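You operate a simulated robot arm through the tools that you are given. There is no shell and no other tool. Be economical: measure what you need, move in short steps, check, and stop when the job is done.

Carry out the task below with a simulated robot arm. There is one attempt and no reset: what you move stays moved.

JOB
Put things in order on the top of the table. At the end: the white cloth pad stands on top of the brown round bun; the brown mill brush stands where the white cloth pad stood; the beige wooden bobbin stands on top of the grey cobble; the bung of the large cask stands on top of the brown dough; whatever was shut is shut again. Leave all else as you found it, and nothing knocked over.
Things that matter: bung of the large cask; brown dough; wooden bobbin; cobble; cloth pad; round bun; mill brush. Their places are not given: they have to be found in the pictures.

Only the result counts: the job must be done as asked and must still hold three seconds after the hand-in. Knocking over, shifting, dropping, spilling or breaking anything else fails it. Flat cloth is picked up by pressing the open fingertips on it (5 to 10 N) and closing them slowly along it; thin cloth reads only 2 to 8 mm in the jaws.

ROBOT AND FRAMES
A 7-joint arm with a two-finger parallel gripper, fixed in place. Base frame: the origin is at the foot of the arm, x ahead of it, y to its left, z up; the work surface is at about z = 0. Lengths are in mm, angles in rad, forces in N, time in s.
With the tool pointing down near the work surface it reaches from about 240 to 620 mm from the base axis. Its first joint turns from -1.152 to 1.152 rad. Payload 2.6 kg.
Tool frame: the origin (TCP) lies between the finger pads and is the grasp point; the fingertips stand 30 mm ahead of it; z points along the fingers, y is the line along which they close. Largest opening 94 mm; finger width 28, thickness 10; the body of the gripper, 50 by 96 mm, starts 55 mm behind the TCP.
Orientation is that of the tool frame in the base frame, as a unit quaternion [w, x, y, z]. With the fingers straight down and closing along the base's y, the tool's x points along the base's -x, its y along +y and its z along -z.

CONTROLS
- The arm moves only by the tool apply_moves. Its argument "moves" is a list of rows, each an object of numbers (a shift or turn left out is 0, a gripper value left out holds the last): "x", "y", "z": the shift along the base's x, y, z in mm; "rx", "ry", "rz": the turn, a rotation vector about the base's x, y, z in rad; "claw": the opening, from 0 (shut) to 1 (fully open). In form: [{"x": .., "y": .., "z": .., "rx": .., "ry": .., "rz": .., "claw": ..}, ...]. A call has 1 to 20 rows; each row shifts and turns the commanded pose from where the row before left it. A row lasts 0.2 s, in which the tool goes at most 50 mm and 0.15 rad; a call with a longer step from one row to the next is refused whole, and so is a gripper value outside its range. A pose out of reach is approached as far as the arm can. The call stops where the force on the tool passes 40 N (or 10 N more than at its start, if that is more) or the arm is blocked; 0.2 s more then pass. The fingers move at their own pace (about 72 mm/s each) and stop on an object; they squeeze with about 29 N. The grip force told is the motor's: it shows also when the fingers shut on nothing. Time passes only in rows, and 0.2 s behind the last, so rows that do not move let the fingers close. It gives the time, the measured TCP pose, the force on the tool (base axes), the opening and the grip force at its end, in the units of the frame above (readings bear some noise).
- Cameras (640 x 400 px; columns grow to the right, rows downward): "scene" is fixed at [19.5, 417.3, 574.7]; the picture's right is [-0.90, -0.43, 0.00], its down [-0.20, 0.42, -0.89] and it looks along [0.38, -0.80, -0.46] (base axes); focal length 359 px, centre (320, 200). "wrist" rides on the gripper at [-37, 0, -58] in the tool frame; the picture's right is [0.00, -1.00, 0.00], its down [0.97, 0.00, -0.24] and it looks along [0.24, 0.00, 0.97] (tool axes); focal length 218 px, centre (320, 200).
- snapshot(camera): a new picture of that camera. It takes no simulated time.
- point_at(camera, pixels): for up to 12 pixels [column, row] of the newest picture of that camera ("zoom" is the newest enlarged one), the place [x, y, z] in the base frame of the surface seen there, good to about 2 mm. It takes no simulated time.
- zoom(camera, box): a new picture of the part [left, top, right, bottom] of that camera's present view, enlarged. It takes no simulated time.
- close_job(): hands the job in; it is judged then, once.

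Work in short steps. Measure before you move; look again where a grasp or a placing could have gone wrong, and mend it. You have 80 turns and 34 pictures in all, those below and enlarged ones among them. Open the gripper and draw the arm clear of the work before you hand the job in, unless the task says otherwise; then end with one line.

The tools are called after "Emit:" as name(argument=value, ...) on one line, values as JSON. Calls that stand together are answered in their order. apply_moves: Moves the arm, as the interface text tells. Its arguments: {"type":"object","properties":{"moves":{"type":"array"}},"required":["moves"]} The other tools are called the same way: snapshot (camera) takes a picture; point_at (camera, pixels) gives the place of the surface under pixels of a picture; zoom (camera, box) takes an enlarged picture of a part of a camera's view; close_job () hands the job in.

At the start:

```text
time: 0.0
tool_pos: [386.2, -210.3, 327.3]
tcp_rot: [0.0, 0.001, 1.0, 0.001]
ft_force: [-0.1, -0.1, -0.1]
gripper_width: 93.8
grip_force: 0.2
```

scene: 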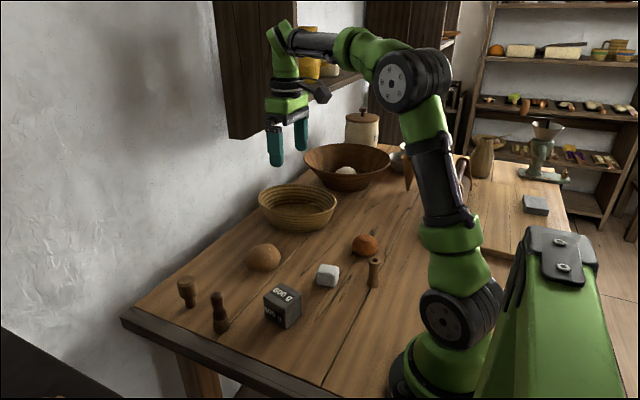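
wrist: 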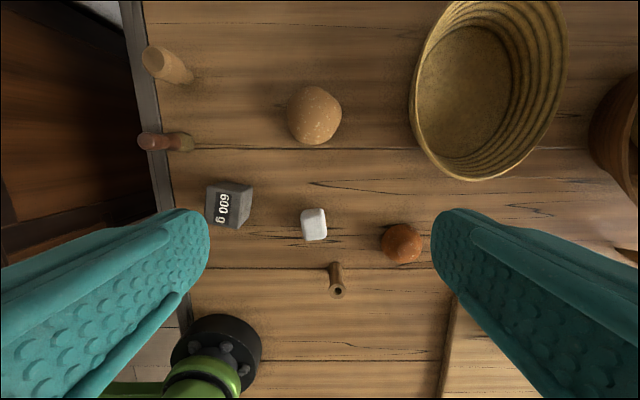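

The pictures show small objects near the table's left end: two pegs, a tan lump, a weight, a white cube, a brown bun and a bobbin. I zoom in to identify them.

Emit:
zoom(camera="scene", box=[150, 220, 410, 350])

Emit:
zoom(camera="scene", box=[260, 90, 580, 290])

```text
2.46 times, centred on (280, 285) of scene
```

zoom: 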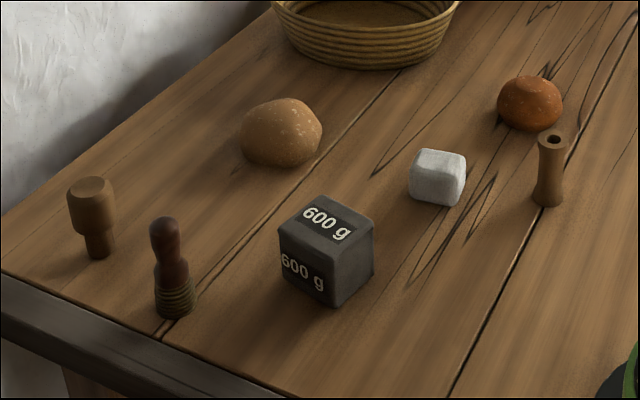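

```text
2.00 times, centred on (420, 190) of scene
```

zoom: 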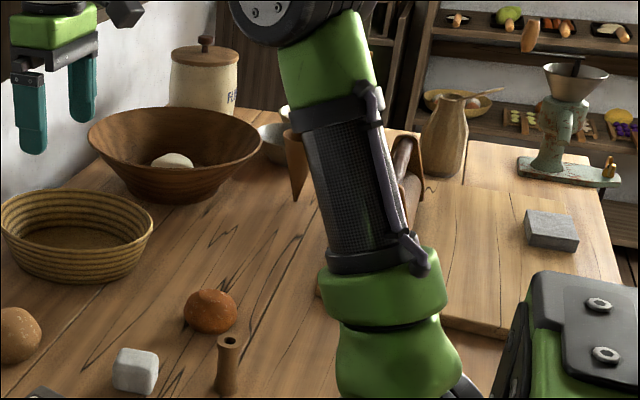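

The bung (light peg) and the brush (dark peg) are visible, but I can't see the cobble clearly. I measure what is visible.

Emit:
point_at(camera="scene", pixels=[[187, 285], [219, 300], [264, 255], [283, 297], [328, 272], [365, 240], [374, 265], [535, 200], [345, 171], [297, 210], [361, 115], [482, 160]])

Emit:
point_at(camera="wrist", pixels=[[155, 62], [150, 142], [314, 115], [230, 205], [314, 224], [403, 243], [337, 290], [335, 265], [190, 142], [188, 75]])

```text
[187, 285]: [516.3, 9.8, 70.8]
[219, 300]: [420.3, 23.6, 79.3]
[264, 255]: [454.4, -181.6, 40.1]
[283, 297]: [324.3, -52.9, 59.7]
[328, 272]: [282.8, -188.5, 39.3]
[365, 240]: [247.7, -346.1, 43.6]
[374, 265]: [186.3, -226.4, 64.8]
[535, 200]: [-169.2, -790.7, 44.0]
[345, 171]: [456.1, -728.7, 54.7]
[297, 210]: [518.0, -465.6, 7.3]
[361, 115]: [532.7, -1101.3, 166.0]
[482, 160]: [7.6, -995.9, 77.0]
```

```text
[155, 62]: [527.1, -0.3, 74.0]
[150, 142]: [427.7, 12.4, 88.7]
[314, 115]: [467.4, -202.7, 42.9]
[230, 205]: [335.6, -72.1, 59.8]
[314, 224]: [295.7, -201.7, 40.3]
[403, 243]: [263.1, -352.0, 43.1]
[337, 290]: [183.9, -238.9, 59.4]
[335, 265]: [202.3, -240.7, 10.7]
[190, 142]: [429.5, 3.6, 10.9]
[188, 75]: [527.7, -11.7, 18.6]
```

No grey cobble is in reach so far. I measure the cupboard and shelf, and take an enlarged view of them.

Emit:
zoom(camera="scene", box=[200, 0, 480, 175])

Emit:
point_at(camera="scene", pixels=[[235, 100], [220, 20], [310, 65], [330, 70], [345, 30], [340, 90], [270, 130], [120, 100], [30, 350], [150, 325]])

Emit:
zoom(camera="wrist", box=[120, 30, 440, 310])

```text
2.29 times, centred on (340, 88) of scene
```

zoom: 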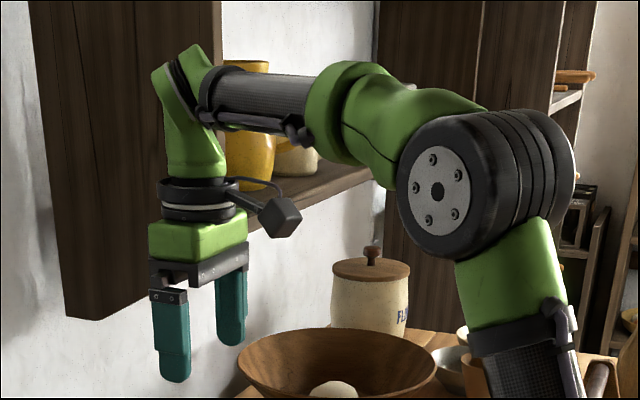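

```text
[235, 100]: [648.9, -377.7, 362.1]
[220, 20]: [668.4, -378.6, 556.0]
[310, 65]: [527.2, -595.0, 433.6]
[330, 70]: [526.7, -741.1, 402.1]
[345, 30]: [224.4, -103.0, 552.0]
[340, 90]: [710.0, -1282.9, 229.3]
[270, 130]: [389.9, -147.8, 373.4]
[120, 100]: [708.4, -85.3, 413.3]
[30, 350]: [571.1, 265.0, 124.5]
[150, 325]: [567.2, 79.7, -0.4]
```

```text
1.43 times, centred on (280, 170) of wrist
```

zoom: 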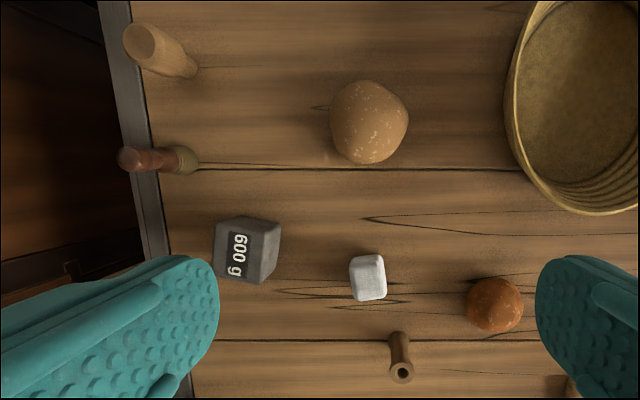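

There is dark furniture at the left (y≈265, z≈125) and I don't know what it is. I move the arm over to the left to see it.

Emit:
apply_moves(moves=[{"z": 30, "y": 30}, {"z": 30, "y": 35}, {"y": 45}, {"y": 45}, {"y": 45}, {"y": 45}, {"y": 45}, {"y": 45}, {"y": 25}])

Emit:
snapshot(camera="wrist")

Emit:
snapshot(camera="scene")

```text
time: 2.0
tool_pos: [386.4, 150.5, 387.2]
tcp_rot: [0.0, 0.0, 1.0, 0.0]
ft_force: [0.6, -0.3, 0.3]
gripper_width: 94.0
grip_force: 0.1
```

```text
27 pictures are left
```

wrist: 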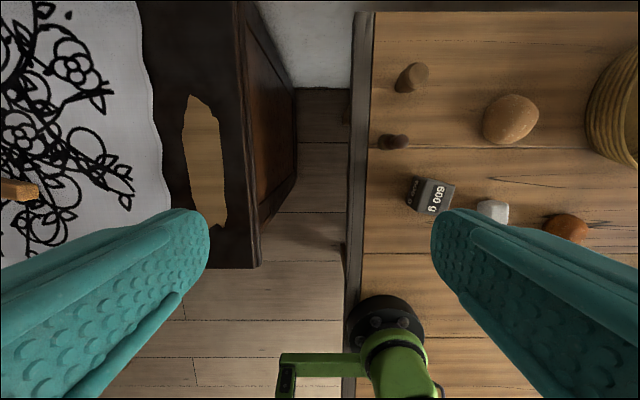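

```text
26 pictures are left
```

scene: 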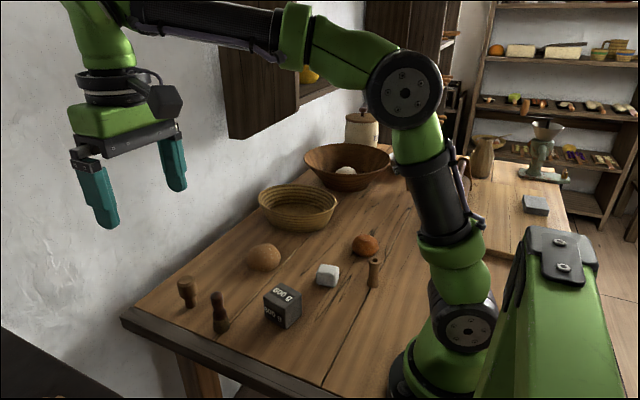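

To the left is only a sideboard with a cloth. Next I look right, toward the area hidden behind the arm.

Emit:
apply_moves(moves=[{"y": -49}, {"y": -49}, {"y": -49}, {"y": -49}, {"y": -49}, {"y": -49}, {"y": -49}, {"y": -49}, {"y": -49}, {"y": -49, "x": -10}, {"y": -49, "x": -20}, {"x": -40}, {"x": -30}])

Emit:
snapshot(camera="wrist")

Emit:
snapshot(camera="scene")

```text
refused: row 11 steps farther than a row can; nothing moved
```

```text
25 pictures are left
```

wrist: 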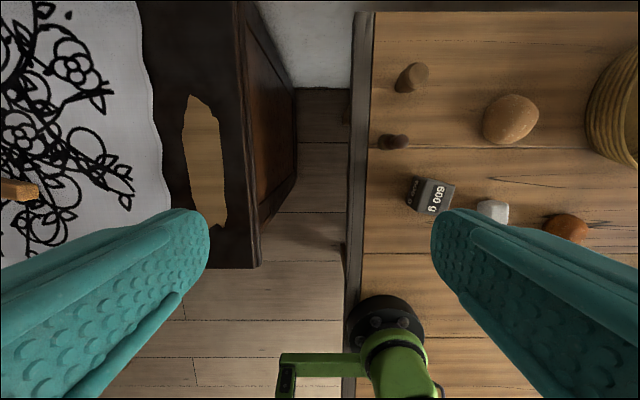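

```text
24 pictures are left
```

scene: 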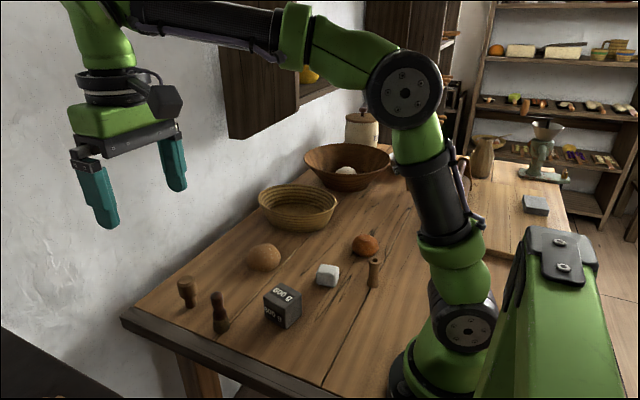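

That call was refused because row 11 was too long. I retry with shorter steps and take the picture afterwards.

Emit:
apply_moves(moves=[{"y": -49}, {"y": -49}, {"y": -49}, {"y": -49}, {"y": -49}, {"y": -49}, {"y": -49}, {"y": -49}, {"y": -49}, {"y": -49}, {"y": -49}, {"x": -40}, {"x": -40}])

```text
time: 4.8
tool_pos: [308.4, -315.9, 385.2]
tcp_rot: [0.001, 0.0, 1.0, 0.0]
ft_force: [0.0, 1.0, 0.2]
gripper_width: 93.8
grip_force: 0.1
out of reach, approached as far as the arm can: row 10, 11
```

The arm is at the right; I look with the wrist camera.

Emit:
snapshot(camera="wrist")

```text
23 pictures are left
```

wrist: 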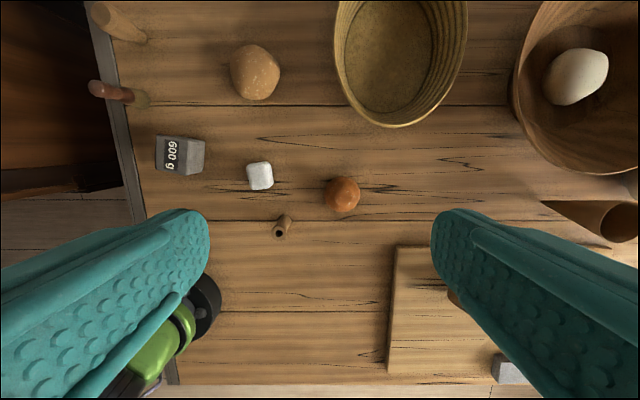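

The reachable things are the two pegs, the tan lump, the grey 600 g block, the white cube, the orange-brown lump and the bobbin. To tell bun from dough, I look closely at both lumps and the block.

Emit:
zoom(camera="wrist", box=[210, 30, 380, 240])

Emit:
zoom(camera="scene", box=[230, 225, 390, 335])

```text
1.90 times, centred on (295, 135) of wrist
```

zoom: 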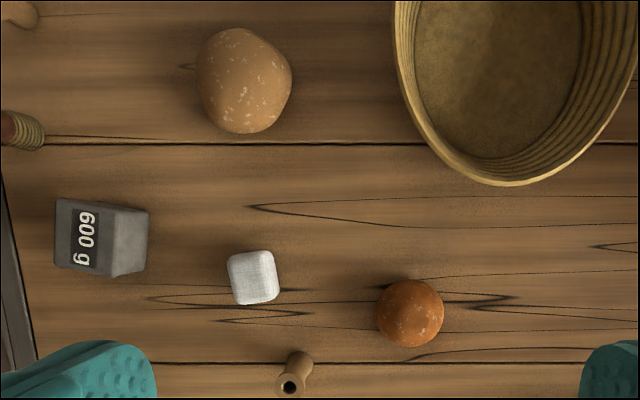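

```text
3.64 times, centred on (310, 280) of scene
```

zoom: 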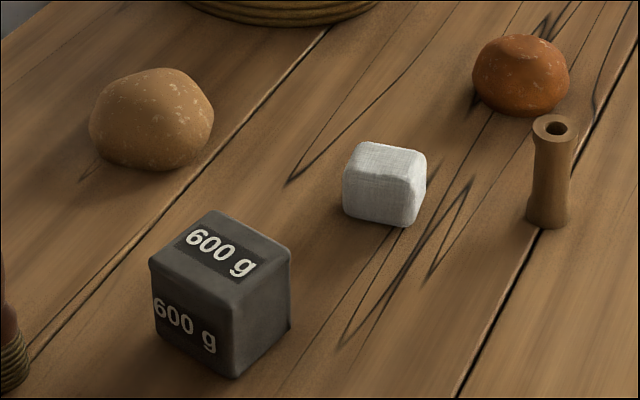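

The white cube shows a cloth weave, so it is the pad. The symmetrical orange-brown piece is the bun, the irregular tan one the dough, and the grey stone block the cobble. I go above the pad to measure it.

Emit:
apply_moves(moves=[{"x": -10, "y": 40, "z": -20}, {"x": -10, "y": 40, "z": -20}, {"y": 39, "z": -30}, {"z": -45}, {"z": -45}, {"z": -45}, {"z": -25}])

Emit:
snapshot(camera="wrist")

```text
time: 6.4
tool_pos: [287.5, -196.9, 155.9]
tcp_rot: [0.0, 0.001, 1.0, 0.0]
ft_force: [0.1, -0.2, 0.3]
gripper_width: 94.0
grip_force: 0.0
```

```text
20 pictures are left
```

wrist: 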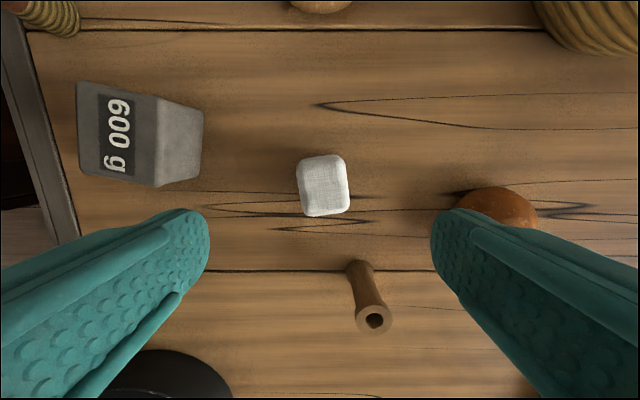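

The pad is at (323,185), turned slightly. I measure its edges, the bobbin's rim, the block's top corners and the bun.

Emit:
point_at(camera="wrist", pixels=[[299, 161], [341, 157], [346, 206], [306, 212], [323, 185], [374, 308], [374, 332], [357, 318], [392, 318], [77, 84], [155, 97], [158, 185]])

Emit:
point_at(camera="wrist", pixels=[[80, 172], [118, 130], [495, 189], [495, 208], [535, 206], [470, 200], [205, 115], [196, 180], [360, 265], [348, 268], [374, 266]])

```text
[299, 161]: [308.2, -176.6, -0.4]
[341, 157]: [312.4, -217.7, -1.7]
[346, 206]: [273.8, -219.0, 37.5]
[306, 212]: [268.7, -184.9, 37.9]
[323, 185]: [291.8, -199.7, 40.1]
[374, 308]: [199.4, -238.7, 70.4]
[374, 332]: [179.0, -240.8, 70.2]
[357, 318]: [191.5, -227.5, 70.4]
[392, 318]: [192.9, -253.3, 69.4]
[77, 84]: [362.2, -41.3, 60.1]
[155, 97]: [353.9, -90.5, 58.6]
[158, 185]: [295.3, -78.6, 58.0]
```

```text
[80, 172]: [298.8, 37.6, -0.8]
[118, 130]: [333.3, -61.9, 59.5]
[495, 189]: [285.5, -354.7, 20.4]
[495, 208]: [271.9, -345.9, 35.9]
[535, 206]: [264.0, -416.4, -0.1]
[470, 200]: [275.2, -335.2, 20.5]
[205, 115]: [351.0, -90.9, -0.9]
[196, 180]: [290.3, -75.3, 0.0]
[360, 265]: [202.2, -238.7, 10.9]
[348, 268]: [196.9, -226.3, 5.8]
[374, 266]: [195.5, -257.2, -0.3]
```

The pad is a 40 mm cube centred at about (291,-199), yaw about 0.15. Next I hover above the bun to find its centre and crown.

Emit:
apply_moves(moves=[{"x": -8, "y": -39}, {"x": -8, "y": -39}, {"x": -8, "y": -39}, {"y": -38}, {}])

Emit:
snapshot(camera="wrist")

```text
time: 7.6
tool_pos: [264.2, -351.7, 157.9]
tcp_rot: [0.0, 0.0, 1.0, 0.0]
ft_force: [-0.3, 0.1, 0.1]
gripper_width: 94.3
grip_force: 0.0
```

```text
19 pictures are left
```

wrist: 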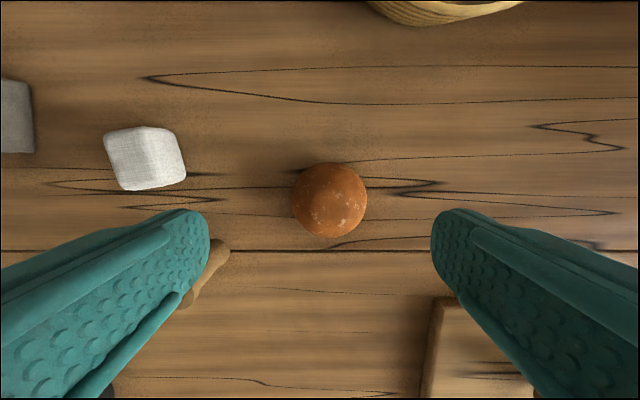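

The bun is centred near (330,200). I sample its surface on a cross.

Emit:
point_at(camera="wrist", pixels=[[330, 200], [330, 185], [330, 215], [330, 228], [330, 172], [315, 200], [345, 200], [300, 200], [360, 200], [330, 208], [322, 193], [338, 193]])

```text
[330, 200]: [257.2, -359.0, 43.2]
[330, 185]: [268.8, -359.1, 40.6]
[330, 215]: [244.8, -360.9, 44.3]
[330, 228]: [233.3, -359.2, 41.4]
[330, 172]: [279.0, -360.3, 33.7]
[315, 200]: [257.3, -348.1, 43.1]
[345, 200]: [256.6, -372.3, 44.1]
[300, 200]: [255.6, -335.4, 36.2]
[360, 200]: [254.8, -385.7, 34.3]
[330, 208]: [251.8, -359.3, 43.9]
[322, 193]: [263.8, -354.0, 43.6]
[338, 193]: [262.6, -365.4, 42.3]
```

Bun crown is at about (252,-360), z 44.5 and fairly flat on top. I go back over the pad, turn 0.15 rad and descend to grasp height.

Emit:
apply_moves(moves=[{"x": 7, "y": 38}, {"x": 7, "y": 38}, {"x": 7, "y": 38}, {"x": 5.8, "y": 38.4, "rz": 0.149}, {"z": -40}, {"z": -40}, {"z": -26}, {"z": -12}, {}])

```text
time: 9.6
tool_pos: [289.4, -200.2, 37.1]
tcp_rot: [0.001, -0.075, 0.997, -0.001]
ft_force: [-0.1, -0.1, 0.4]
gripper_width: 94.1
grip_force: 0.0
```

In position around the pad, with no contact force. I close gently.

Emit:
apply_moves(moves=[{"claw": 0.6}, {"claw": 0.45}, {"claw": 0.3}, {}, {}])

```text
time: 10.8
tool_pos: [290.9, -200.4, 37.6]
tcp_rot: [0.0, -0.074, 0.997, 0.0]
ft_force: [0.5, 0.4, 0.1]
gripper_width: 45.1
grip_force: 28.9
```

It stopped at 45 mm with full grip. I lift and look.

Emit:
apply_moves(moves=[{"z": 10}, {"z": 30}, {"z": 40}, {"z": 40}, {}])

Emit:
snapshot(camera="wrist")

```text
time: 12.0
tool_pos: [291.3, -198.5, 159.7]
tcp_rot: [-0.001, -0.075, 0.997, 0.0]
ft_force: [-0.5, -0.2, -0.7]
gripper_width: 45.5
grip_force: 29.9
```

```text
18 pictures are left
```

wrist: 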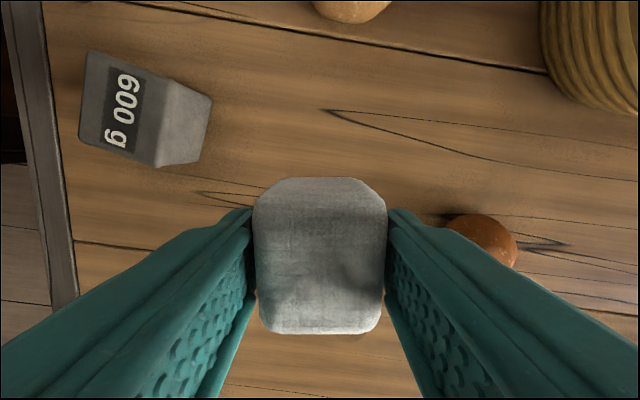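

The pad is held. I check its offset in the jaws.

Emit:
point_at(camera="wrist", pixels=[[320, 182], [320, 325], [320, 250], [262, 250], [380, 250], [320, 330]])

```text
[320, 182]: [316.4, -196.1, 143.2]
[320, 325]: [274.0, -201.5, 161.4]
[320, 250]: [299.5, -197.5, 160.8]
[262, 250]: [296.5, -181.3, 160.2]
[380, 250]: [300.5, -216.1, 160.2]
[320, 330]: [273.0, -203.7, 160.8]
```

The pad is about +3 mm in x from TCP. I carry it over the bun and lower it to just above the crown.

Emit:
apply_moves(moves=[{"x": -10, "y": -40}, {"x": -11, "y": -41}, {"x": -11, "y": -41}, {"x": -10, "y": -39.5}, {"z": -30}, {"z": -25}, {"z": -12}, {}, {}])

```text
time: 14.0
tool_pos: [248.9, -360.5, 92.6]
tcp_rot: [0.0, -0.074, 0.997, 0.0]
ft_force: [-0.6, 1.1, 0.5]
gripper_width: 45.1
grip_force: 29.2
```

Bottom of the pad should be about 9 mm above the crown. I lower in small steps, watching the force.

Emit:
apply_moves(moves=[{"z": -3}, {"z": -2}, {"z": -1.5}, {}])

Emit:
zoom(camera="scene", box=[300, 180, 440, 290])

```text
time: 15.0
tool_pos: [248.2, -361.5, 86.0]
tcp_rot: [0.0, -0.074, 0.997, -0.001]
ft_force: [-0.4, 0.6, 0.1]
gripper_width: 45.4
grip_force: 28.9
```

```text
3.64 times, centred on (370, 235) of scene
```

zoom: 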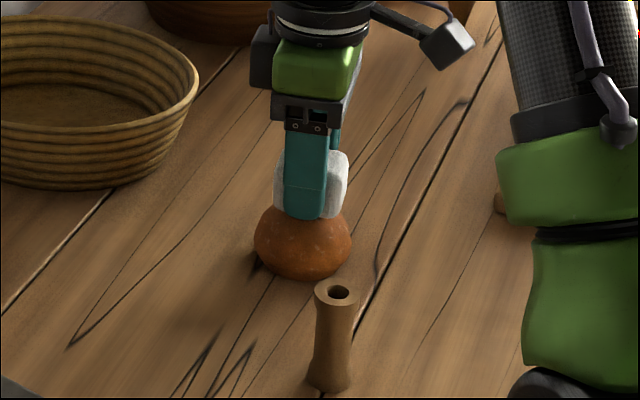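

It is close to touching and well centred. I go down 1 mm at a time.

Emit:
apply_moves(moves=[{"z": -1}, {"z": -1}, {}])

```text
time: 15.8
tool_pos: [248.6, -362.6, 81.2]
tcp_rot: [0.001, -0.074, 0.997, 0.0]
ft_force: [-0.5, -0.9, 0.0]
gripper_width: 45.3
grip_force: 29.1
```

Emit:
apply_moves(moves=[{"z": -1}, {}, {}])

```text
time: 16.6
tool_pos: [248.8, -360.8, 82.2]
tcp_rot: [-0.001, -0.074, 0.997, 0.0]
ft_force: [0.2, 0.1, -1.0]
gripper_width: 45.2
grip_force: 29.4
```

Still no clear contact (z≈83 commanded). I continue in 0.7 mm steps.

Emit:
apply_moves(moves=[{"z": -0.7}, {"z": -0.7}, {}])

```text
time: 17.4
tool_pos: [249.1, -361.5, 80.2]
tcp_rot: [0.0, -0.075, 0.997, 0.0]
ft_force: [-0.5, 0.4, 0.1]
gripper_width: 45.5
grip_force: 28.9
```

Emit:
apply_moves(moves=[{"z": -0.7}, {"z": -0.7}, {}])

Emit:
zoom(camera="scene", box=[340, 210, 390, 260])

```text
time: 18.2
tool_pos: [248.9, -362.2, 78.6]
tcp_rot: [0.001, -0.074, 0.997, 0.0]
ft_force: [-4.1, 4.7, 19.3]
gripper_width: 45.3
grip_force: 29.3
```

```text
8.00 times, centred on (365, 235) of scene
```

zoom: 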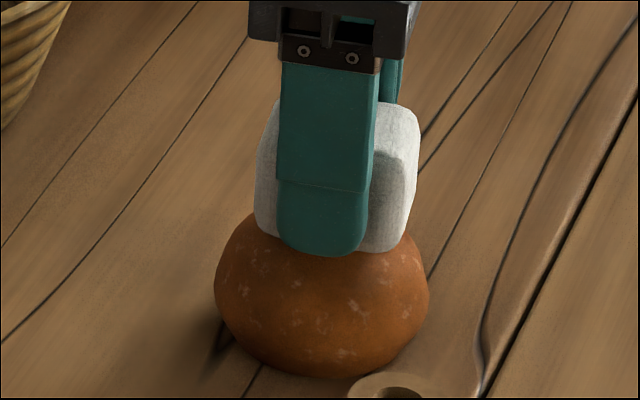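

Contact at 19 N, so the pad is seated. I ease up 0.6 mm, open slowly and rise straight up.

Emit:
apply_moves(moves=[{"z": 0.6}, {"claw": 0.53}, {"claw": 0.62}, {"claw": 0.75}, {"z": 10}, {"z": 40}, {"z": 40, "claw": 1.0}])

Emit:
snapshot(camera="wrist")

```text
time: 19.8
tool_pos: [247.2, -360.0, 171.4]
tcp_rot: [0.001, -0.074, 0.997, 0.0]
ft_force: [0.6, 0.2, -0.3]
gripper_width: 93.9
grip_force: 0.1
```

```text
15 pictures are left
```

wrist: 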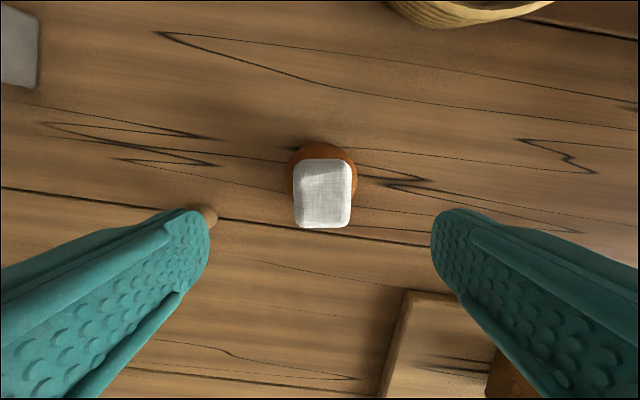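

The pad stands on the bun. I check that it is level and centred.

Emit:
point_at(camera="wrist", pixels=[[303, 188], [343, 188], [303, 218], [343, 218], [323, 203]])

```text
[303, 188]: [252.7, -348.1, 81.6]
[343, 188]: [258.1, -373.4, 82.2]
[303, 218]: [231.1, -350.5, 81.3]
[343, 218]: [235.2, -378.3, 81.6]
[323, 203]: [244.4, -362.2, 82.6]
```

Level, top at z≈82, within the bun's footprint. Next the bobbin at (190,-240): I hover above it and look.

Emit:
apply_moves(moves=[{"x": -19, "y": 40, "rz": -0.07}, {"x": -19, "y": 40, "rz": -0.079}, {"x": -19, "y": 40}, {"z": -15}, {}, {}])

Emit:
snapshot(camera="wrist")

```text
time: 21.2
tool_pos: [192.7, -241.9, 155.0]
tcp_rot: [0.0, 0.0, 1.0, 0.0]
ft_force: [0.1, -0.3, -0.2]
gripper_width: 94.0
grip_force: 0.1
```

```text
14 pictures are left
```

wrist: 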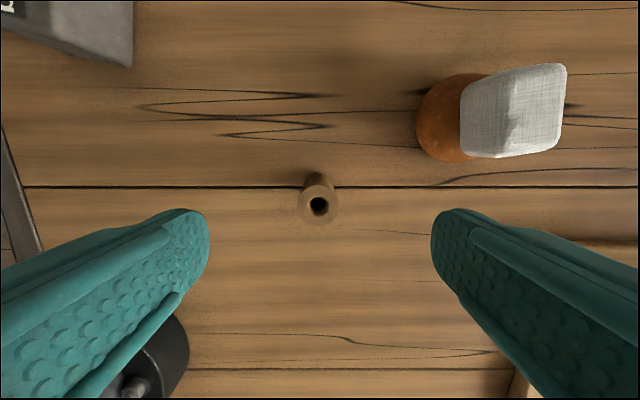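

Emit:
point_at(camera="wrist", pixels=[[319, 190], [319, 219], [303, 206], [336, 206], [319, 175]])

```text
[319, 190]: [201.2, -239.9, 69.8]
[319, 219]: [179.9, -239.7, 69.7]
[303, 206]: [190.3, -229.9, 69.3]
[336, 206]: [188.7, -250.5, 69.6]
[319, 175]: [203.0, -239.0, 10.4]
```

The bobbin's axis is at (190,-240), top z 70. I descend to z≈45 and grip.

Emit:
apply_moves(moves=[{"x": -1, "z": -40}, {"z": -40}, {"z": -20}, {"z": -10}, {}, {"claw": 0.5}, {"claw": 0.3}, {"claw": 0.15}, {"claw": 0.1}, {}, {}])

```text
time: 23.6
tool_pos: [190.4, -240.9, 45.3]
tcp_rot: [0.001, -0.001, 1.0, 0.0]
ft_force: [0.7, -0.1, 0.0]
gripper_width: 28.8
grip_force: 29.1
```

Gripped at 28.8 mm. I lift and go partway to the block, then re-measure its top.

Emit:
apply_moves(moves=[{"z": 10}, {"z": 30}, {"z": 40}, {"z": 45}, {"x": 30, "y": 35}, {"x": 30, "y": 35}, {"x": 30, "y": 35}, {"x": 10, "y": 25}, {}])

Emit:
snapshot(camera="wrist")

```text
time: 25.6
tool_pos: [291.3, -111.5, 169.0]
tcp_rot: [0.0, 0.001, 1.0, 0.0]
ft_force: [0.7, 0.5, 0.1]
gripper_width: 28.3
grip_force: 29.1
```

```text
13 pictures are left
```

wrist: 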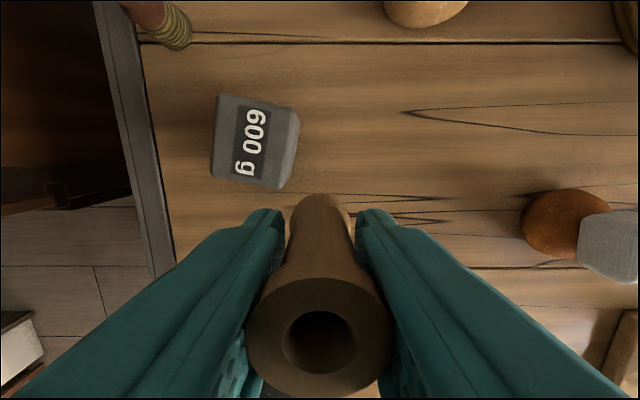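

Emit:
point_at(camera="wrist", pixels=[[220, 97], [288, 109], [278, 185], [214, 176], [248, 142], [270, 140], [235, 120], [320, 283], [320, 390], [255, 330], [385, 330]])

```text
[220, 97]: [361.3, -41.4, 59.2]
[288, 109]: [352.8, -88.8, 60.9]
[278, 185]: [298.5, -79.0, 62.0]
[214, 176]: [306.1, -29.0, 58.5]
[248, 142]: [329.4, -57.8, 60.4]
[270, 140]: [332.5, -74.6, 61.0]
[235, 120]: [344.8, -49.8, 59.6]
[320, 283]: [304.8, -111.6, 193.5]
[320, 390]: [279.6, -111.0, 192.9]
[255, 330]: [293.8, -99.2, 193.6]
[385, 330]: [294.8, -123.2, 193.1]
```

The block's top is centred at (329.7,-59.6), z 60. The bobbin's axis is now at (292,-111) with its bottom at about 123.5. I move over and come down 57 mm.

Emit:
apply_moves(moves=[{"x": 19, "y": 26}, {"x": 18.5, "y": 25.6}, {}, {"z": -30}, {"z": -20}, {"z": -7}, {}, {}])

```text
time: 27.4
tool_pos: [328.7, -61.0, 111.6]
tcp_rot: [0.0, 0.0, 1.0, 0.0]
ft_force: [-0.4, -0.7, 0.0]
gripper_width: 28.5
grip_force: 29.2
```

Now small downward steps until I feel contact.

Emit:
apply_moves(moves=[{"z": -2}, {"z": -1.5}, {"z": -1}, {}])

```text
time: 28.4
tool_pos: [328.5, -60.1, 107.4]
tcp_rot: [0.0, 0.0, 1.0, 0.0]
ft_force: [-1.9, 1.1, 7.5]
gripper_width: 28.5
grip_force: 29.0
```

Contact at 7.5 N. I release slowly and rise.

Emit:
apply_moves(moves=[{}, {"claw": 0.36}, {"claw": 0.45}, {"claw": 0.6}, {"claw": 0.8}, {"z": 20}, {"z": 40}, {"z": 40}, {"claw": 1.0}])

Emit:
zoom(camera="scene", box=[160, 190, 400, 340])

```text
time: 30.4
tool_pos: [327.8, -59.6, 209.2]
tcp_rot: [0.0, 0.0, 1.0, 0.0]
ft_force: [0.6, -0.4, 0.1]
gripper_width: 94.0
grip_force: 0.1
```

```text
2.67 times, centred on (280, 265) of scene
```

zoom: 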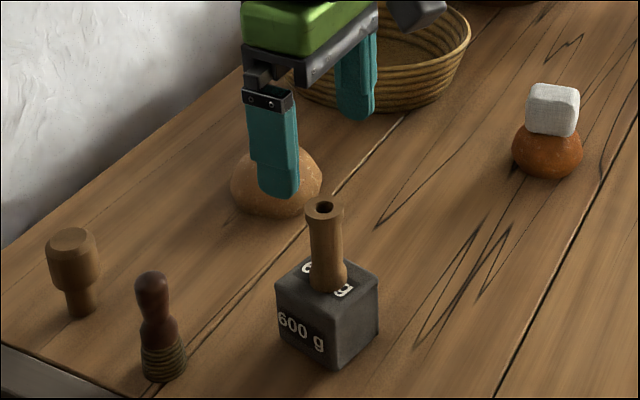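

Bobbin stands on the block. Next the brush near (428,8), top z≈88: I hover above it.

Emit:
apply_moves(moves=[{"x": 33, "y": 22}, {"x": 33, "y": 22}, {"x": 31, "y": 22}, {"z": -20}, {}, {}])

Emit:
snapshot(camera="wrist")

```text
time: 31.8
tool_pos: [425.3, 5.5, 189.4]
tcp_rot: [0.0, 0.001, 1.0, 0.0]
ft_force: [-0.6, -1.0, -0.4]
gripper_width: 94.1
grip_force: 0.0
```

```text
11 pictures are left
```

wrist: 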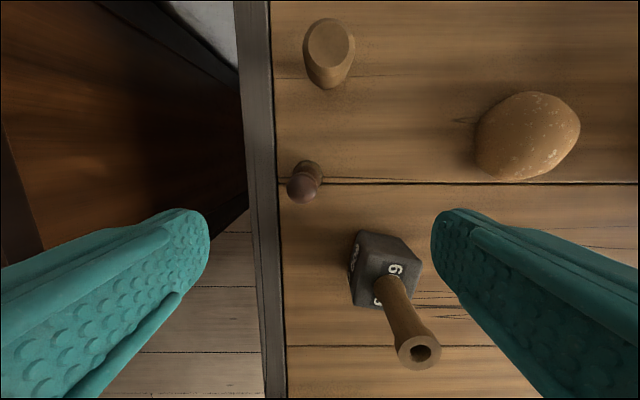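

Emit:
point_at(camera="wrist", pixels=[[302, 187], [290, 187], [314, 187], [302, 201], [302, 175], [308, 165], [320, 172], [329, 45], [310, 45], [350, 45], [329, 25], [329, 65]])

Emit:
point_at(camera="wrist", pixels=[[523, 130], [535, 135], [515, 120], [550, 120], [500, 140], [530, 105], [530, 160], [480, 140], [575, 125], [522, 145], [540, 120], [505, 125]])

```text
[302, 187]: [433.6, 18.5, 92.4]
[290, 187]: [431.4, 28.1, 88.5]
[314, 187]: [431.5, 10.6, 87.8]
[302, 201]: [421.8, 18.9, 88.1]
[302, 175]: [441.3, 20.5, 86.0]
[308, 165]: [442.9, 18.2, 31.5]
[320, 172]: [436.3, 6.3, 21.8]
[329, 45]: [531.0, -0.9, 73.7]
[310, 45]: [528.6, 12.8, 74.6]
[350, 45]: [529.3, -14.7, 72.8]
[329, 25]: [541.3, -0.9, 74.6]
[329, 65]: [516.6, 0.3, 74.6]
```

```text
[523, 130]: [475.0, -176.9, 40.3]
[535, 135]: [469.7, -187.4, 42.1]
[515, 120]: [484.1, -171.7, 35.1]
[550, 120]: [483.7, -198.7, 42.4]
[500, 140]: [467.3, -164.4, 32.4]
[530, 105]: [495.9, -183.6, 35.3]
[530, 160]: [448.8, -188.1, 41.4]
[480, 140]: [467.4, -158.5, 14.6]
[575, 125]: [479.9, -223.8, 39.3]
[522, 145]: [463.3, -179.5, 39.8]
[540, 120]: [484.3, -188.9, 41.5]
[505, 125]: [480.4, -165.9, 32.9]
```

Brush axis is at (431.5,19), top z 92; the table edge strip is level with the top. I descend to TCP z≈42 and grip the base.

Emit:
apply_moves(moves=[{"x": 6, "y": 13, "z": -30}, {"z": -40}, {"z": -40}, {"z": -25}, {"z": -12}, {}, {"claw": 0.6}, {"claw": 0.45}, {"claw": 0.3}, {"claw": 0.2}, {"claw": 0.1}, {}, {}])

```text
time: 34.6
tool_pos: [431.4, 19.3, 41.8]
tcp_rot: [0.0, 0.0, 1.0, 0.0]
ft_force: [-0.5, -0.6, 0.4]
gripper_width: 32.5
grip_force: 29.4
```

Gripped at 32.5 mm. I lift high over the bobbin and carry the brush to the pad's old spot (293,-199).

Emit:
apply_moves(moves=[{"z": 10}, {"z": 30}, {"z": 40}, {"z": 40}, {"z": 40}, {"x": -23, "y": -36.4}, {"x": -23, "y": -36.4}, {"x": -23, "y": -36.4}, {"x": -23, "y": -36.4}, {"x": -23, "y": -36.4}, {"x": -23, "y": -36.4}, {}, {}])

Emit:
snapshot(camera="wrist")

```text
time: 37.4
tool_pos: [291.9, -200.7, 200.9]
tcp_rot: [0.0, 0.0, 1.0, 0.0]
ft_force: [0.3, -0.4, -1.1]
gripper_width: 32.4
grip_force: 29.0
```

```text
10 pictures are left
```

wrist: 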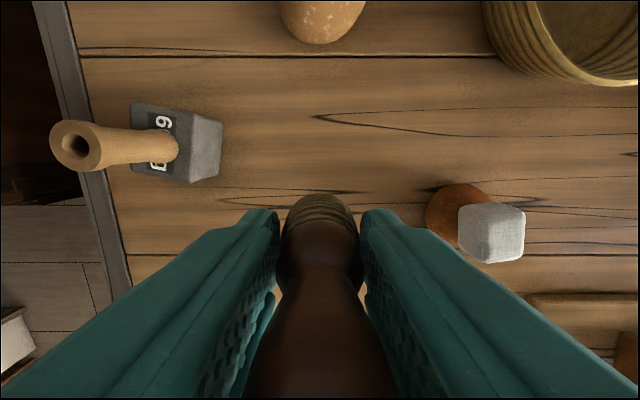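

The brush hangs upright over the spot. I lower it to a few mm above the table.

Emit:
apply_moves(moves=[{"x": 1, "y": 0.7, "z": -40}, {"z": -40}, {"z": -40}, {"z": -25}, {"z": -9}, {}, {}])

```text
time: 39.0
tool_pos: [293.2, -196.6, 45.2]
tcp_rot: [0.0, 0.0, 1.0, 0.0]
ft_force: [-0.3, 0.0, -0.8]
gripper_width: 32.6
grip_force: 28.9
```

Emit:
apply_moves(moves=[{"y": -1, "z": -1.5}, {"z": -1.5}, {"z": -1}, {}])

```text
time: 40.0
tool_pos: [293.3, -198.6, 42.0]
tcp_rot: [0.0, 0.0, 1.0, 0.0]
ft_force: [-0.2, 0.1, -1.0]
gripper_width: 32.5
grip_force: 29.0
```

Emit:
apply_moves(moves=[{"z": -0.7}, {"z": -0.7}, {}])

```text
time: 40.8
tool_pos: [295.0, -198.6, 42.3]
tcp_rot: [0.0, 0.0, 1.0, -0.001]
ft_force: [-6.3, 2.7, 17.5]
gripper_width: 32.7
grip_force: 28.9
```

Table contact at 17 N. I ease up slightly, release and rise.

Emit:
apply_moves(moves=[{"z": 0.5}, {"claw": 0.4}, {"claw": 0.5}, {"claw": 0.65}, {"claw": 0.85}, {"claw": 1.0}, {"z": 20}, {"z": 45}, {"z": 45}, {"z": 45}, {}])

Emit:
snapshot(camera="wrist")

```text
time: 43.2
tool_pos: [296.1, -198.9, 199.1]
tcp_rot: [0.0, 0.0, 1.0, 0.0]
ft_force: [0.2, -0.5, -0.1]
gripper_width: 93.7
grip_force: 0.1
```

```text
9 pictures are left
```

wrist: 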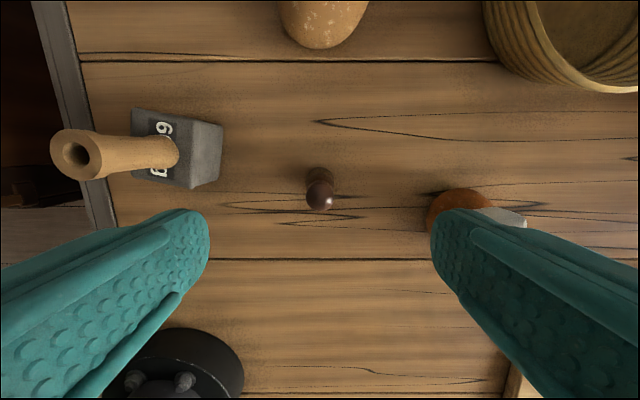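

The brush stands upright. I check its position.

Emit:
point_at(camera="wrist", pixels=[[320, 193], [308, 193], [332, 193], [320, 205], [320, 184]])

```text
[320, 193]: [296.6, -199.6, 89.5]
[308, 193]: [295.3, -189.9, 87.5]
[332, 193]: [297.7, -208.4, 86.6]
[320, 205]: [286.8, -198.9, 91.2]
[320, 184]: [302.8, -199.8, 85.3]
```

Centre about (294,-199), right on the pad's spot. Next I hover above the dough to find its top.

Emit:
apply_moves(moves=[{"x": 43}, {"x": 43}, {"x": 43}, {"x": 43, "y": 3}, {"z": -40}, {}, {}])

Emit:
snapshot(camera="wrist")

```text
time: 44.8
tool_pos: [467.3, -199.6, 156.6]
tcp_rot: [0.001, -0.001, 1.0, 0.0]
ft_force: [-0.1, 0.5, -0.2]
gripper_width: 94.1
grip_force: 0.1
```

```text
8 pictures are left
```

wrist: 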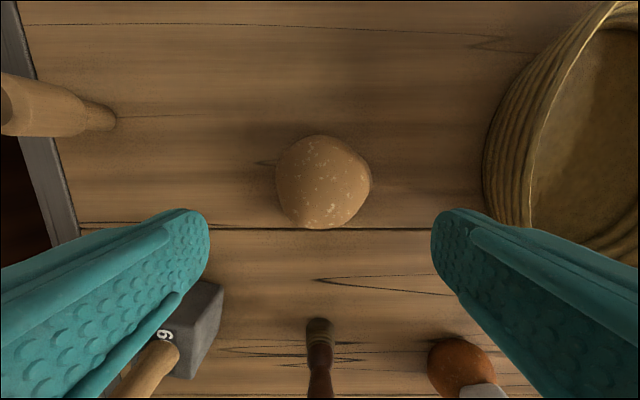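

The dough spans (276..370, 135..229). I sample its surface.

Emit:
point_at(camera="wrist", pixels=[[320, 185], [320, 165], [320, 205], [320, 218], [320, 150], [300, 185], [340, 185], [285, 185], [357, 185], [307, 205], [337, 205], [335, 165]])

Emit:
point_at(camera="wrist", pixels=[[325, 195], [330, 190], [320, 195], [310, 195], [330, 200], [340, 195], [325, 180], [312, 178], [345, 175], [325, 210], [350, 192], [300, 200]])

```text
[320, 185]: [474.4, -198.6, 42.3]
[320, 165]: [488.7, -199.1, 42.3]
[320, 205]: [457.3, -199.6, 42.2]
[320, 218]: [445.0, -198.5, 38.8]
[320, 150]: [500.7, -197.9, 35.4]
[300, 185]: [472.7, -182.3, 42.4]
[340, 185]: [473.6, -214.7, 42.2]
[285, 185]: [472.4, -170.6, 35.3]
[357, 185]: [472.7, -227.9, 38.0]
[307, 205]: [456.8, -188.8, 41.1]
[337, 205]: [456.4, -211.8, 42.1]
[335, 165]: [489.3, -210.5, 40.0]
```

```text
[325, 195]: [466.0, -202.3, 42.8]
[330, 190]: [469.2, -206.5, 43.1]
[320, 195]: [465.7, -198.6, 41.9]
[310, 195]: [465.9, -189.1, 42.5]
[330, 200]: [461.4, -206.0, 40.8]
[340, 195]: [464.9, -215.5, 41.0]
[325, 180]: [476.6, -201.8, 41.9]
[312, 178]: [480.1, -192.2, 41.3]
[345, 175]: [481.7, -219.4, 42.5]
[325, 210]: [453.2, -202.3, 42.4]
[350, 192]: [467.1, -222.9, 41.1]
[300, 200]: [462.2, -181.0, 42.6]
```

The dough's top is flat at z≈42.3 around (471,-200). Next I hover above the bung at (530,-1).

Emit:
apply_moves(moves=[{"x": 12, "y": 40, "z": 5}, {"x": 12, "y": 40, "z": 5}, {"x": 13, "y": 40}, {"x": 13, "y": 40}, {"x": 12, "y": 38}, {}, {}])

Emit:
snapshot(camera="wrist")

```text
time: 46.4
tool_pos: [529.7, 1.0, 167.2]
tcp_rot: [-0.001, 0.0, 1.0, 0.0]
ft_force: [-1.8, -0.1, 0.3]
gripper_width: 94.0
grip_force: 0.1
```

```text
7 pictures are left
```

wrist: 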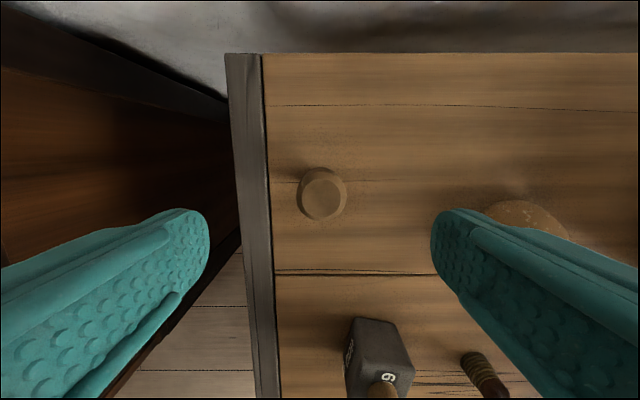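

Emit:
point_at(camera="wrist", pixels=[[321, 199], [303, 199], [339, 199], [321, 182], [321, 215], [345, 185], [299, 190]])

```text
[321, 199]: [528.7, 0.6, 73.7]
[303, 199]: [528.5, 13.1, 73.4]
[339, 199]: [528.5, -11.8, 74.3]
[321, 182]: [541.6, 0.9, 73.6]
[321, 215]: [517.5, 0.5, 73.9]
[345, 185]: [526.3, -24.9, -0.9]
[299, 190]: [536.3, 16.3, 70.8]
```

Bung axis at (529,0.6), top z 74. I descend to TCP z≈56 around its head and grip.

Emit:
apply_moves(moves=[{"z": -40}, {"z": -40}, {"z": -22}, {"z": -9}, {}, {"claw": 0.65}, {"claw": 0.5}, {"claw": 0.35}, {"claw": 0.25}, {"claw": 0.15}, {}, {}])

```text
time: 49.0
tool_pos: [528.7, 2.4, 56.8]
tcp_rot: [0.001, 0.001, 1.0, 0.0]
ft_force: [-0.4, 0.3, -0.1]
gripper_width: 36.7
grip_force: 29.0
```

Gripped at 36.7 mm. I lift and carry it over the dough.

Emit:
apply_moves(moves=[{"z": 10}, {"z": 30}, {"z": 45}, {"x": -11.6, "y": -40}, {"x": -11.6, "y": -40}, {"x": -11.6, "y": -40}, {"x": -11.6, "y": -40}, {"x": -11.6, "y": -40.5}, {}, {}])

Emit:
snapshot(camera="wrist")

```text
time: 51.2
tool_pos: [470.4, -197.8, 139.7]
tcp_rot: [0.0, 0.0, 1.0, 0.001]
ft_force: [-0.5, -1.0, -0.7]
gripper_width: 36.8
grip_force: 28.5
```

```text
6 pictures are left
```

wrist: 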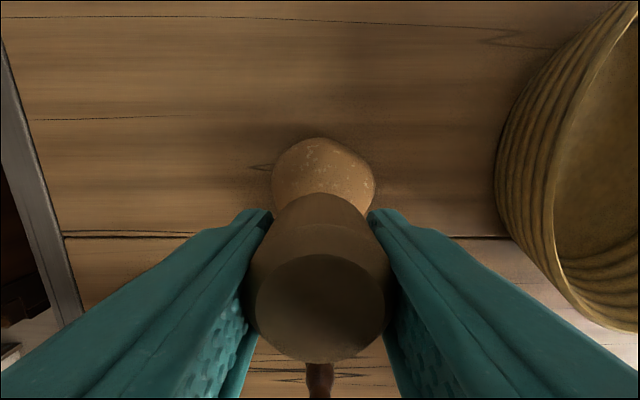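

Emit:
point_at(camera="wrist", pixels=[[320, 270], [320, 345], [270, 305], [372, 305], [320, 305]])

```text
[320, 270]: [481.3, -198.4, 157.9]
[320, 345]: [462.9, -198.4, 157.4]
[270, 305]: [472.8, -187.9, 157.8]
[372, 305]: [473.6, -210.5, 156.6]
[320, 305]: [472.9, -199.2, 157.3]
```

The bung is level, centred at (472,-199), bottom at about 83.5. I lower 35 mm, then in small steps.

Emit:
apply_moves(moves=[{"z": -20}, {"z": -10}, {"z": -5}, {}, {"z": -1.5}, {"z": -1.5}, {"z": -1}, {}])

```text
time: 53.0
tool_pos: [470.4, -199.8, 103.1]
tcp_rot: [-0.001, 0.001, 1.0, 0.0]
ft_force: [-1.2, -0.8, 0.0]
gripper_width: 36.6
grip_force: 29.1
```

Emit:
apply_moves(moves=[{"z": -1}, {"z": -1}, {}])

```text
time: 53.8
tool_pos: [470.1, -199.4, 99.4]
tcp_rot: [0.0, 0.0, 1.0, 0.0]
ft_force: [0.4, -0.1, -0.1]
gripper_width: 36.8
grip_force: 29.4
```

Emit:
apply_moves(moves=[{"z": -0.7}, {"z": -0.7}, {}])

```text
time: 54.6
tool_pos: [470.6, -197.5, 98.5]
tcp_rot: [0.0, 0.0, 1.0, 0.0]
ft_force: [-1.3, 0.0, 2.9]
gripper_width: 36.5
grip_force: 28.8
```

First touch at about 3 N. One more small step to confirm.

Emit:
apply_moves(moves=[{"z": -0.4}, {}, {}])

Emit:
zoom(camera="scene", box=[220, 205, 310, 285])

```text
time: 55.4
tool_pos: [470.1, -197.6, 97.4]
tcp_rot: [0.001, -0.001, 1.0, 0.0]
ft_force: [0.5, -1.4, 5.2]
gripper_width: 36.7
grip_force: 29.6
```

```text
5.00 times, centred on (265, 245) of scene
```

zoom: 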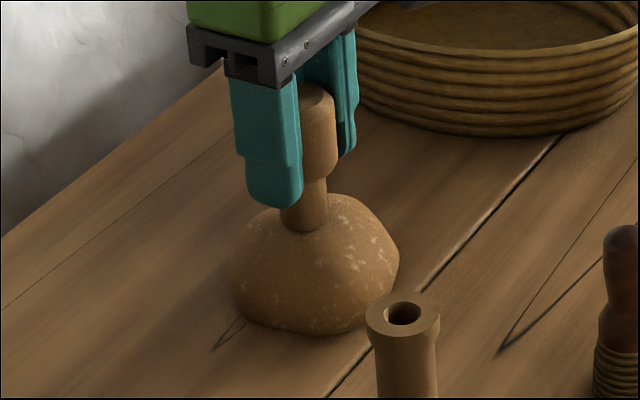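

The stem rests on the flat dough top at 5 N. I release slowly and rise.

Emit:
apply_moves(moves=[{}, {"claw": 0.43}, {"claw": 0.5}, {"claw": 0.62}, {"claw": 0.8}, {"claw": 1.0}, {"z": 10}, {"z": 35}, {"z": 45}, {"z": 45}, {"x": -30, "z": 30}, {}])

Emit:
snapshot(camera="scene")

```text
time: 58.0
tool_pos: [441.2, -200.7, 264.5]
tcp_rot: [0.0, 0.0, 1.0, 0.001]
ft_force: [-0.5, -0.7, -0.3]
gripper_width: 94.1
grip_force: 0.1
```

```text
4 pictures are left
```

scene: 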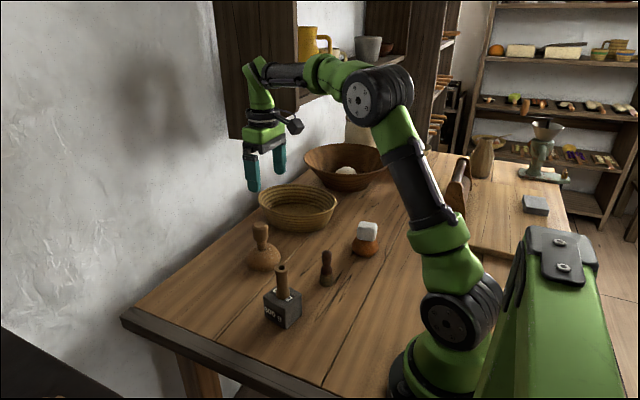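

All four placings stand, the gripper is open and the arm is clear. I opened nothing, so there is nothing to shut again. I hand in.

Emit:
close_job()

```text
The job is handed in.
```

I handed the job in: the pad is on the bun, the brush is on the pad's old spot, the bobbin is on the grey 600 g block (the only reachable thing I could take for the cobble), and the bung is on the dough.
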